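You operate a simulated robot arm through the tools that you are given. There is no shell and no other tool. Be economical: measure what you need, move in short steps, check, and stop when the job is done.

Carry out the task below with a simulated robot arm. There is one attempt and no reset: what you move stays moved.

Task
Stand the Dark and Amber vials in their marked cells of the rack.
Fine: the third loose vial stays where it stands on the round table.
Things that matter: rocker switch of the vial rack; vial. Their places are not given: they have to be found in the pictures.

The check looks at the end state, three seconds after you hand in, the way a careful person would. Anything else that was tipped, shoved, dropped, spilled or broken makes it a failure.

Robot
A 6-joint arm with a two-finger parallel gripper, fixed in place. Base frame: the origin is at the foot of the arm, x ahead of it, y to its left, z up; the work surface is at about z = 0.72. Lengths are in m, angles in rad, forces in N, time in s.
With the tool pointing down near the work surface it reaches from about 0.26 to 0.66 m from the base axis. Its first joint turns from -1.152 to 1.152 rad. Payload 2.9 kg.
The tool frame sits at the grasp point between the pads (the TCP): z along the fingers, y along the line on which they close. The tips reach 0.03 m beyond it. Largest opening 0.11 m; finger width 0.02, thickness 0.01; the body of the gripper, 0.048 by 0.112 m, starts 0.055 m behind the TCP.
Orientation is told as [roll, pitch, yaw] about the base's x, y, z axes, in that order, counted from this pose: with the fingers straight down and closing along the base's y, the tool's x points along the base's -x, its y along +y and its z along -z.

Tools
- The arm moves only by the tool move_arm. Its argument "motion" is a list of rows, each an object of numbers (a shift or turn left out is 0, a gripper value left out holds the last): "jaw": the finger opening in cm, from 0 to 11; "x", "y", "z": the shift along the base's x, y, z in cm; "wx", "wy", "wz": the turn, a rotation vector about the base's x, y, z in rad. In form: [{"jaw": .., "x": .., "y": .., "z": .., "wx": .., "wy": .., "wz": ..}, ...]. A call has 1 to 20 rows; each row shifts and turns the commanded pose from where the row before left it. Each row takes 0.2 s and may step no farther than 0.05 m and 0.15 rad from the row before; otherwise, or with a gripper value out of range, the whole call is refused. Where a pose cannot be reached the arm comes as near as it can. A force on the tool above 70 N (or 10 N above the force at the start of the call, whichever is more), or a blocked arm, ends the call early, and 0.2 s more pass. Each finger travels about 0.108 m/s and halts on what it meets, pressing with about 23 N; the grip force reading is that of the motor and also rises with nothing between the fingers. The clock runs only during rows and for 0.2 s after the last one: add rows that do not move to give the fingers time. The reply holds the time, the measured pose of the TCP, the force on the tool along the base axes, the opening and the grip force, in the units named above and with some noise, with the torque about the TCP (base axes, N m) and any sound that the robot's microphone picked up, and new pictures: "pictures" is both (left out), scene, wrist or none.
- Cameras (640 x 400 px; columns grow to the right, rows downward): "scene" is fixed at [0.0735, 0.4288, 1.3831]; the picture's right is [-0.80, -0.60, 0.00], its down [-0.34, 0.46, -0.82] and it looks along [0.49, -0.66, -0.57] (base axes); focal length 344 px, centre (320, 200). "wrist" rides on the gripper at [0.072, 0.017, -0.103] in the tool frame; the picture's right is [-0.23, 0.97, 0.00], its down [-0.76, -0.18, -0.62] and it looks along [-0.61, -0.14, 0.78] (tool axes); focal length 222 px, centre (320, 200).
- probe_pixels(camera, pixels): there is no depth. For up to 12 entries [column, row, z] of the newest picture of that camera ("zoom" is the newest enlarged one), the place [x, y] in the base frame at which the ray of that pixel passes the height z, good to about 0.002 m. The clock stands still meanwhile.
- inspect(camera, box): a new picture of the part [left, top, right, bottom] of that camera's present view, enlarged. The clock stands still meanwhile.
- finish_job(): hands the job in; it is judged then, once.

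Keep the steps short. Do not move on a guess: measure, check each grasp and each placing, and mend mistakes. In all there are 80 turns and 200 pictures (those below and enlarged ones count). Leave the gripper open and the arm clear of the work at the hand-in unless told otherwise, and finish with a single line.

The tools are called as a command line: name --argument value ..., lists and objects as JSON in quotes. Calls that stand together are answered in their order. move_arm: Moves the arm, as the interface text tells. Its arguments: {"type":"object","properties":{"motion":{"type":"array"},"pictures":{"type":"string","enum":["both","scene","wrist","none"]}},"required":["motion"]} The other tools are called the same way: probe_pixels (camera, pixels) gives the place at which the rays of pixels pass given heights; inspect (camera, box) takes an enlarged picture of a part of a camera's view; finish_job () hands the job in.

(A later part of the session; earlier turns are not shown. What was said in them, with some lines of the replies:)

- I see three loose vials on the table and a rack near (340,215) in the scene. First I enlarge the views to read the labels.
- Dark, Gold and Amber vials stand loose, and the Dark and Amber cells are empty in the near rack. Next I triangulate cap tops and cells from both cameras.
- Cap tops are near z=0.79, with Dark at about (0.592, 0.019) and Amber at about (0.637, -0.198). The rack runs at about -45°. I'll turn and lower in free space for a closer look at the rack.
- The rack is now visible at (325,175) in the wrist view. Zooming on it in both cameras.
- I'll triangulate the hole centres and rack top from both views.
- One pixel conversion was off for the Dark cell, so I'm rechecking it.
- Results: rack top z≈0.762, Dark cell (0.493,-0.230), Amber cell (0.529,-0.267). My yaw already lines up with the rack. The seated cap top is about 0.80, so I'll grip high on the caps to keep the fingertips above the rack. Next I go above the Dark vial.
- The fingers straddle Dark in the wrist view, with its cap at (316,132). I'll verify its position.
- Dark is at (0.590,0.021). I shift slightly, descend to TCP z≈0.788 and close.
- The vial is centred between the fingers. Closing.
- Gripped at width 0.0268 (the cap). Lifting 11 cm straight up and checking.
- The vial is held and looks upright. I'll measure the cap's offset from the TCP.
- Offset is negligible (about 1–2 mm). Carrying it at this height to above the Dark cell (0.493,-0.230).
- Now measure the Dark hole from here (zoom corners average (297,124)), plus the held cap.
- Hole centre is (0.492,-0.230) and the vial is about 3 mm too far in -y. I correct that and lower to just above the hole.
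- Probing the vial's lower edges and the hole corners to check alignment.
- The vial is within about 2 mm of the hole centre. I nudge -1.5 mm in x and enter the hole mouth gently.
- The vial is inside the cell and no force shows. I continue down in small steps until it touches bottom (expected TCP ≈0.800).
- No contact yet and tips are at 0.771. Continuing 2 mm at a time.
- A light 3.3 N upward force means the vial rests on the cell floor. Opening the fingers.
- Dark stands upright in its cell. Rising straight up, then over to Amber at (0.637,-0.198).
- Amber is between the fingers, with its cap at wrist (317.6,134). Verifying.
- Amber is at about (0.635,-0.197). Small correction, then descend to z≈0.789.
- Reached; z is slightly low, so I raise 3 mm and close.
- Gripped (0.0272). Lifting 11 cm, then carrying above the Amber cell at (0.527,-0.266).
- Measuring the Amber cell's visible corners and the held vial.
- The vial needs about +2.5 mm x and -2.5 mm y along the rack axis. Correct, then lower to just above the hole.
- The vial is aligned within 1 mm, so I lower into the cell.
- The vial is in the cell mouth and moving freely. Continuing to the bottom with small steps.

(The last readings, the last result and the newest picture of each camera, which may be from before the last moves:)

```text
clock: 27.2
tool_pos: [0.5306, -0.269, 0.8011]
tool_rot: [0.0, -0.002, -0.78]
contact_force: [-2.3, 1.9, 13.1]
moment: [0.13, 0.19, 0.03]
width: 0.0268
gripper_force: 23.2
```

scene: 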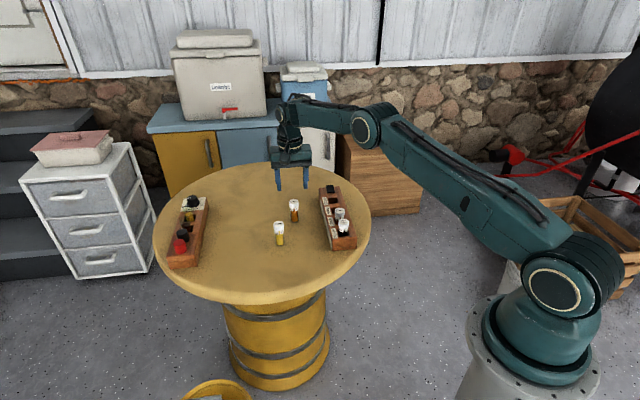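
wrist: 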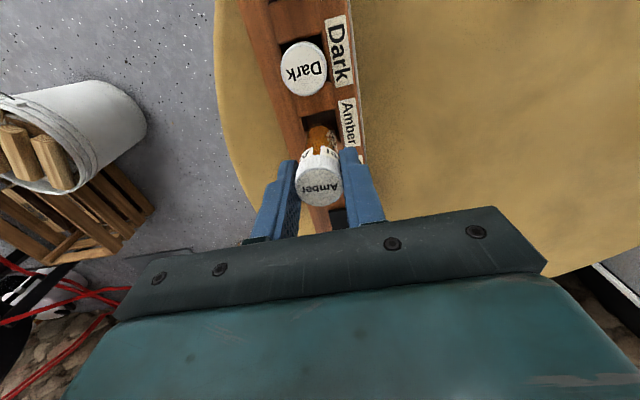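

13 N upward means it is on the floor. I ease up 1 mm and open.

move_arm --motion '[{"z": 0.1}, {"jaw": 3.2}, {"jaw": 5}, {"jaw": 5.5}, {}]' --pictures "wrist"

inspect --camera "scene" --box '[300, 160, 380, 230]'

```text
clock: 28.4
tool_pos: [0.5294, -0.2683, 0.801]
tool_rot: [-0.001, -0.002, -0.779]
contact_force: [0.1, 0.4, -0.3]
moment: [0.01, 0.0, 0.0]
width: 0.055
gripper_force: 0.0
```

wrist: 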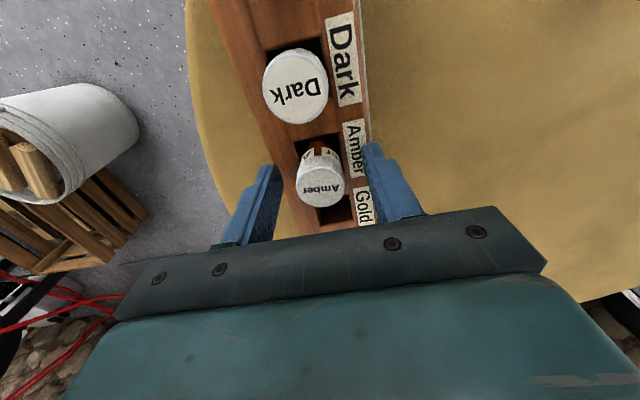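

```text
5.71 times, centred on (340, 195) of scene
```

zoom: 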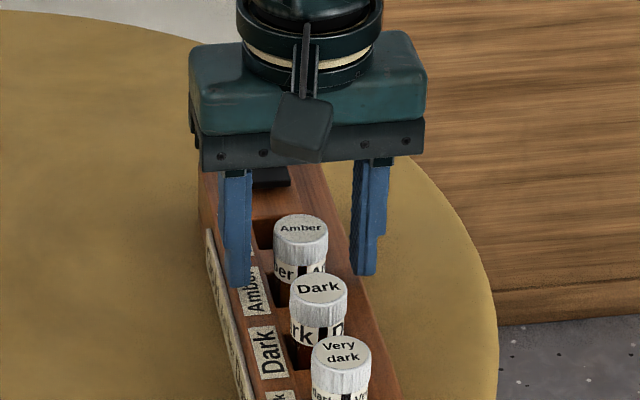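

Amber is released and upright. I rise straight up and retreat clear for a final check, including the rocker switch.

move_arm --motion '[{"z": 2}, {"z": 4}, {"z": 5}, {"z": 5}, {"z": 4, "x": -3, "y": 3, "jaw": 9}, {"x": -4, "y": 3}, {"x": -3, "y": 3}, {}, {}]'

inspect --camera "scene" --box '[260, 170, 370, 255]'

inspect --camera "wrist" --box '[250, 80, 430, 220]'

```text
refused: row 5 steps farther than a row can; nothing moved
```

```text
4.71 times, centred on (315, 212) of scene
```

zoom: 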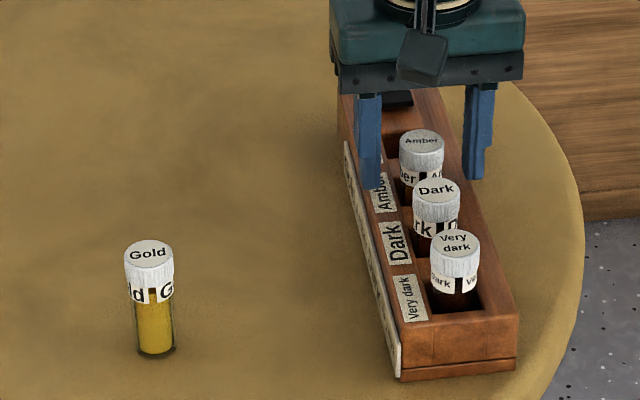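

```text
2.86 times, centred on (340, 150) of wrist
```

zoom: 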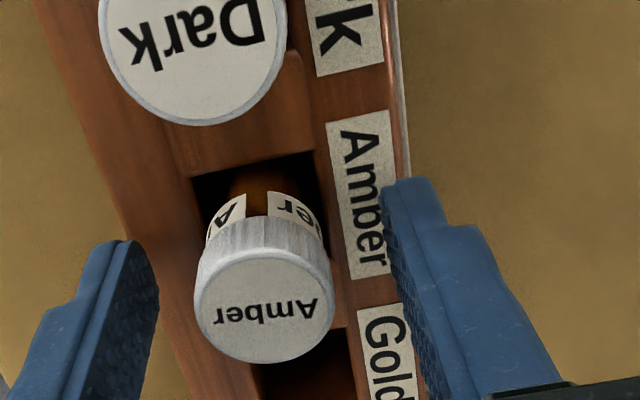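

One row was too long, so nothing moved. Repeating the retreat with smaller steps.

move_arm --motion '[{"z": 2}, {"z": 4}, {"z": 4.5}, {"z": 4.5}, {"x": -3, "y": 3}, {"x": -3, "y": 3, "jaw": 9}, {"x": -3, "y": 3}, {}, {}]'

inspect --camera "scene" --box '[260, 170, 370, 255]'

inspect --camera "wrist" --box '[250, 80, 430, 220]'

```text
clock: 30.4
tool_pos: [0.438, -0.1772, 0.9529]
tool_rot: [0.0, 0.001, -0.78]
contact_force: [0.3, -0.3, 0.3]
moment: [-0.01, 0.01, -0.02]
width: 0.0899
gripper_force: 0.1
```

scene: 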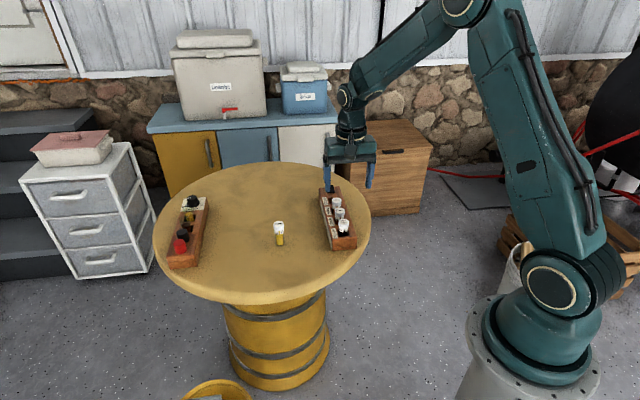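
wrist: 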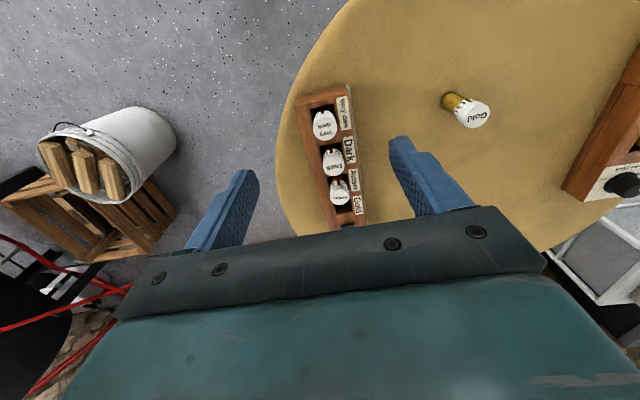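

```text
4.71 times, centred on (315, 212) of scene
```

zoom: 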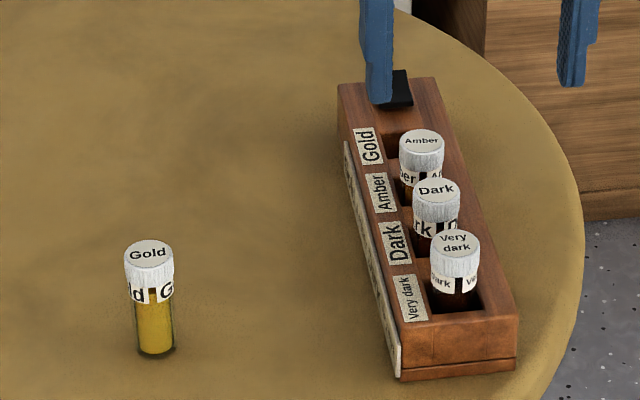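

```text
2.86 times, centred on (340, 150) of wrist
```

zoom: 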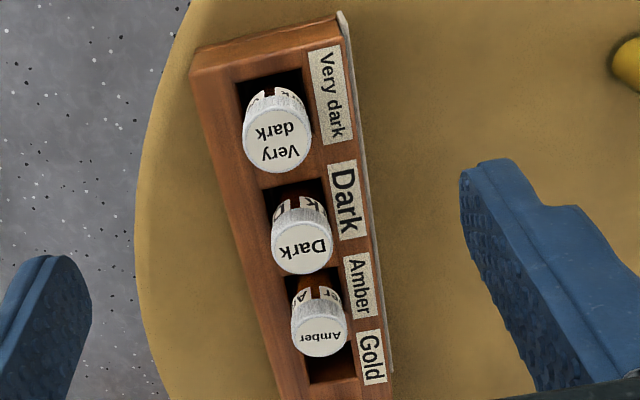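

Dark and Amber stand upright in their marked cells, Very dark and Gold have not moved, and the arm did not touch the rocker switch. The gripper is open and the arm is clear, so I hand in.

finish_job

```text
The job is handed in.
```

The Dark and Amber vials stand in their marked cells, the Gold vial is still where it was on the round table, and the job is handed in.
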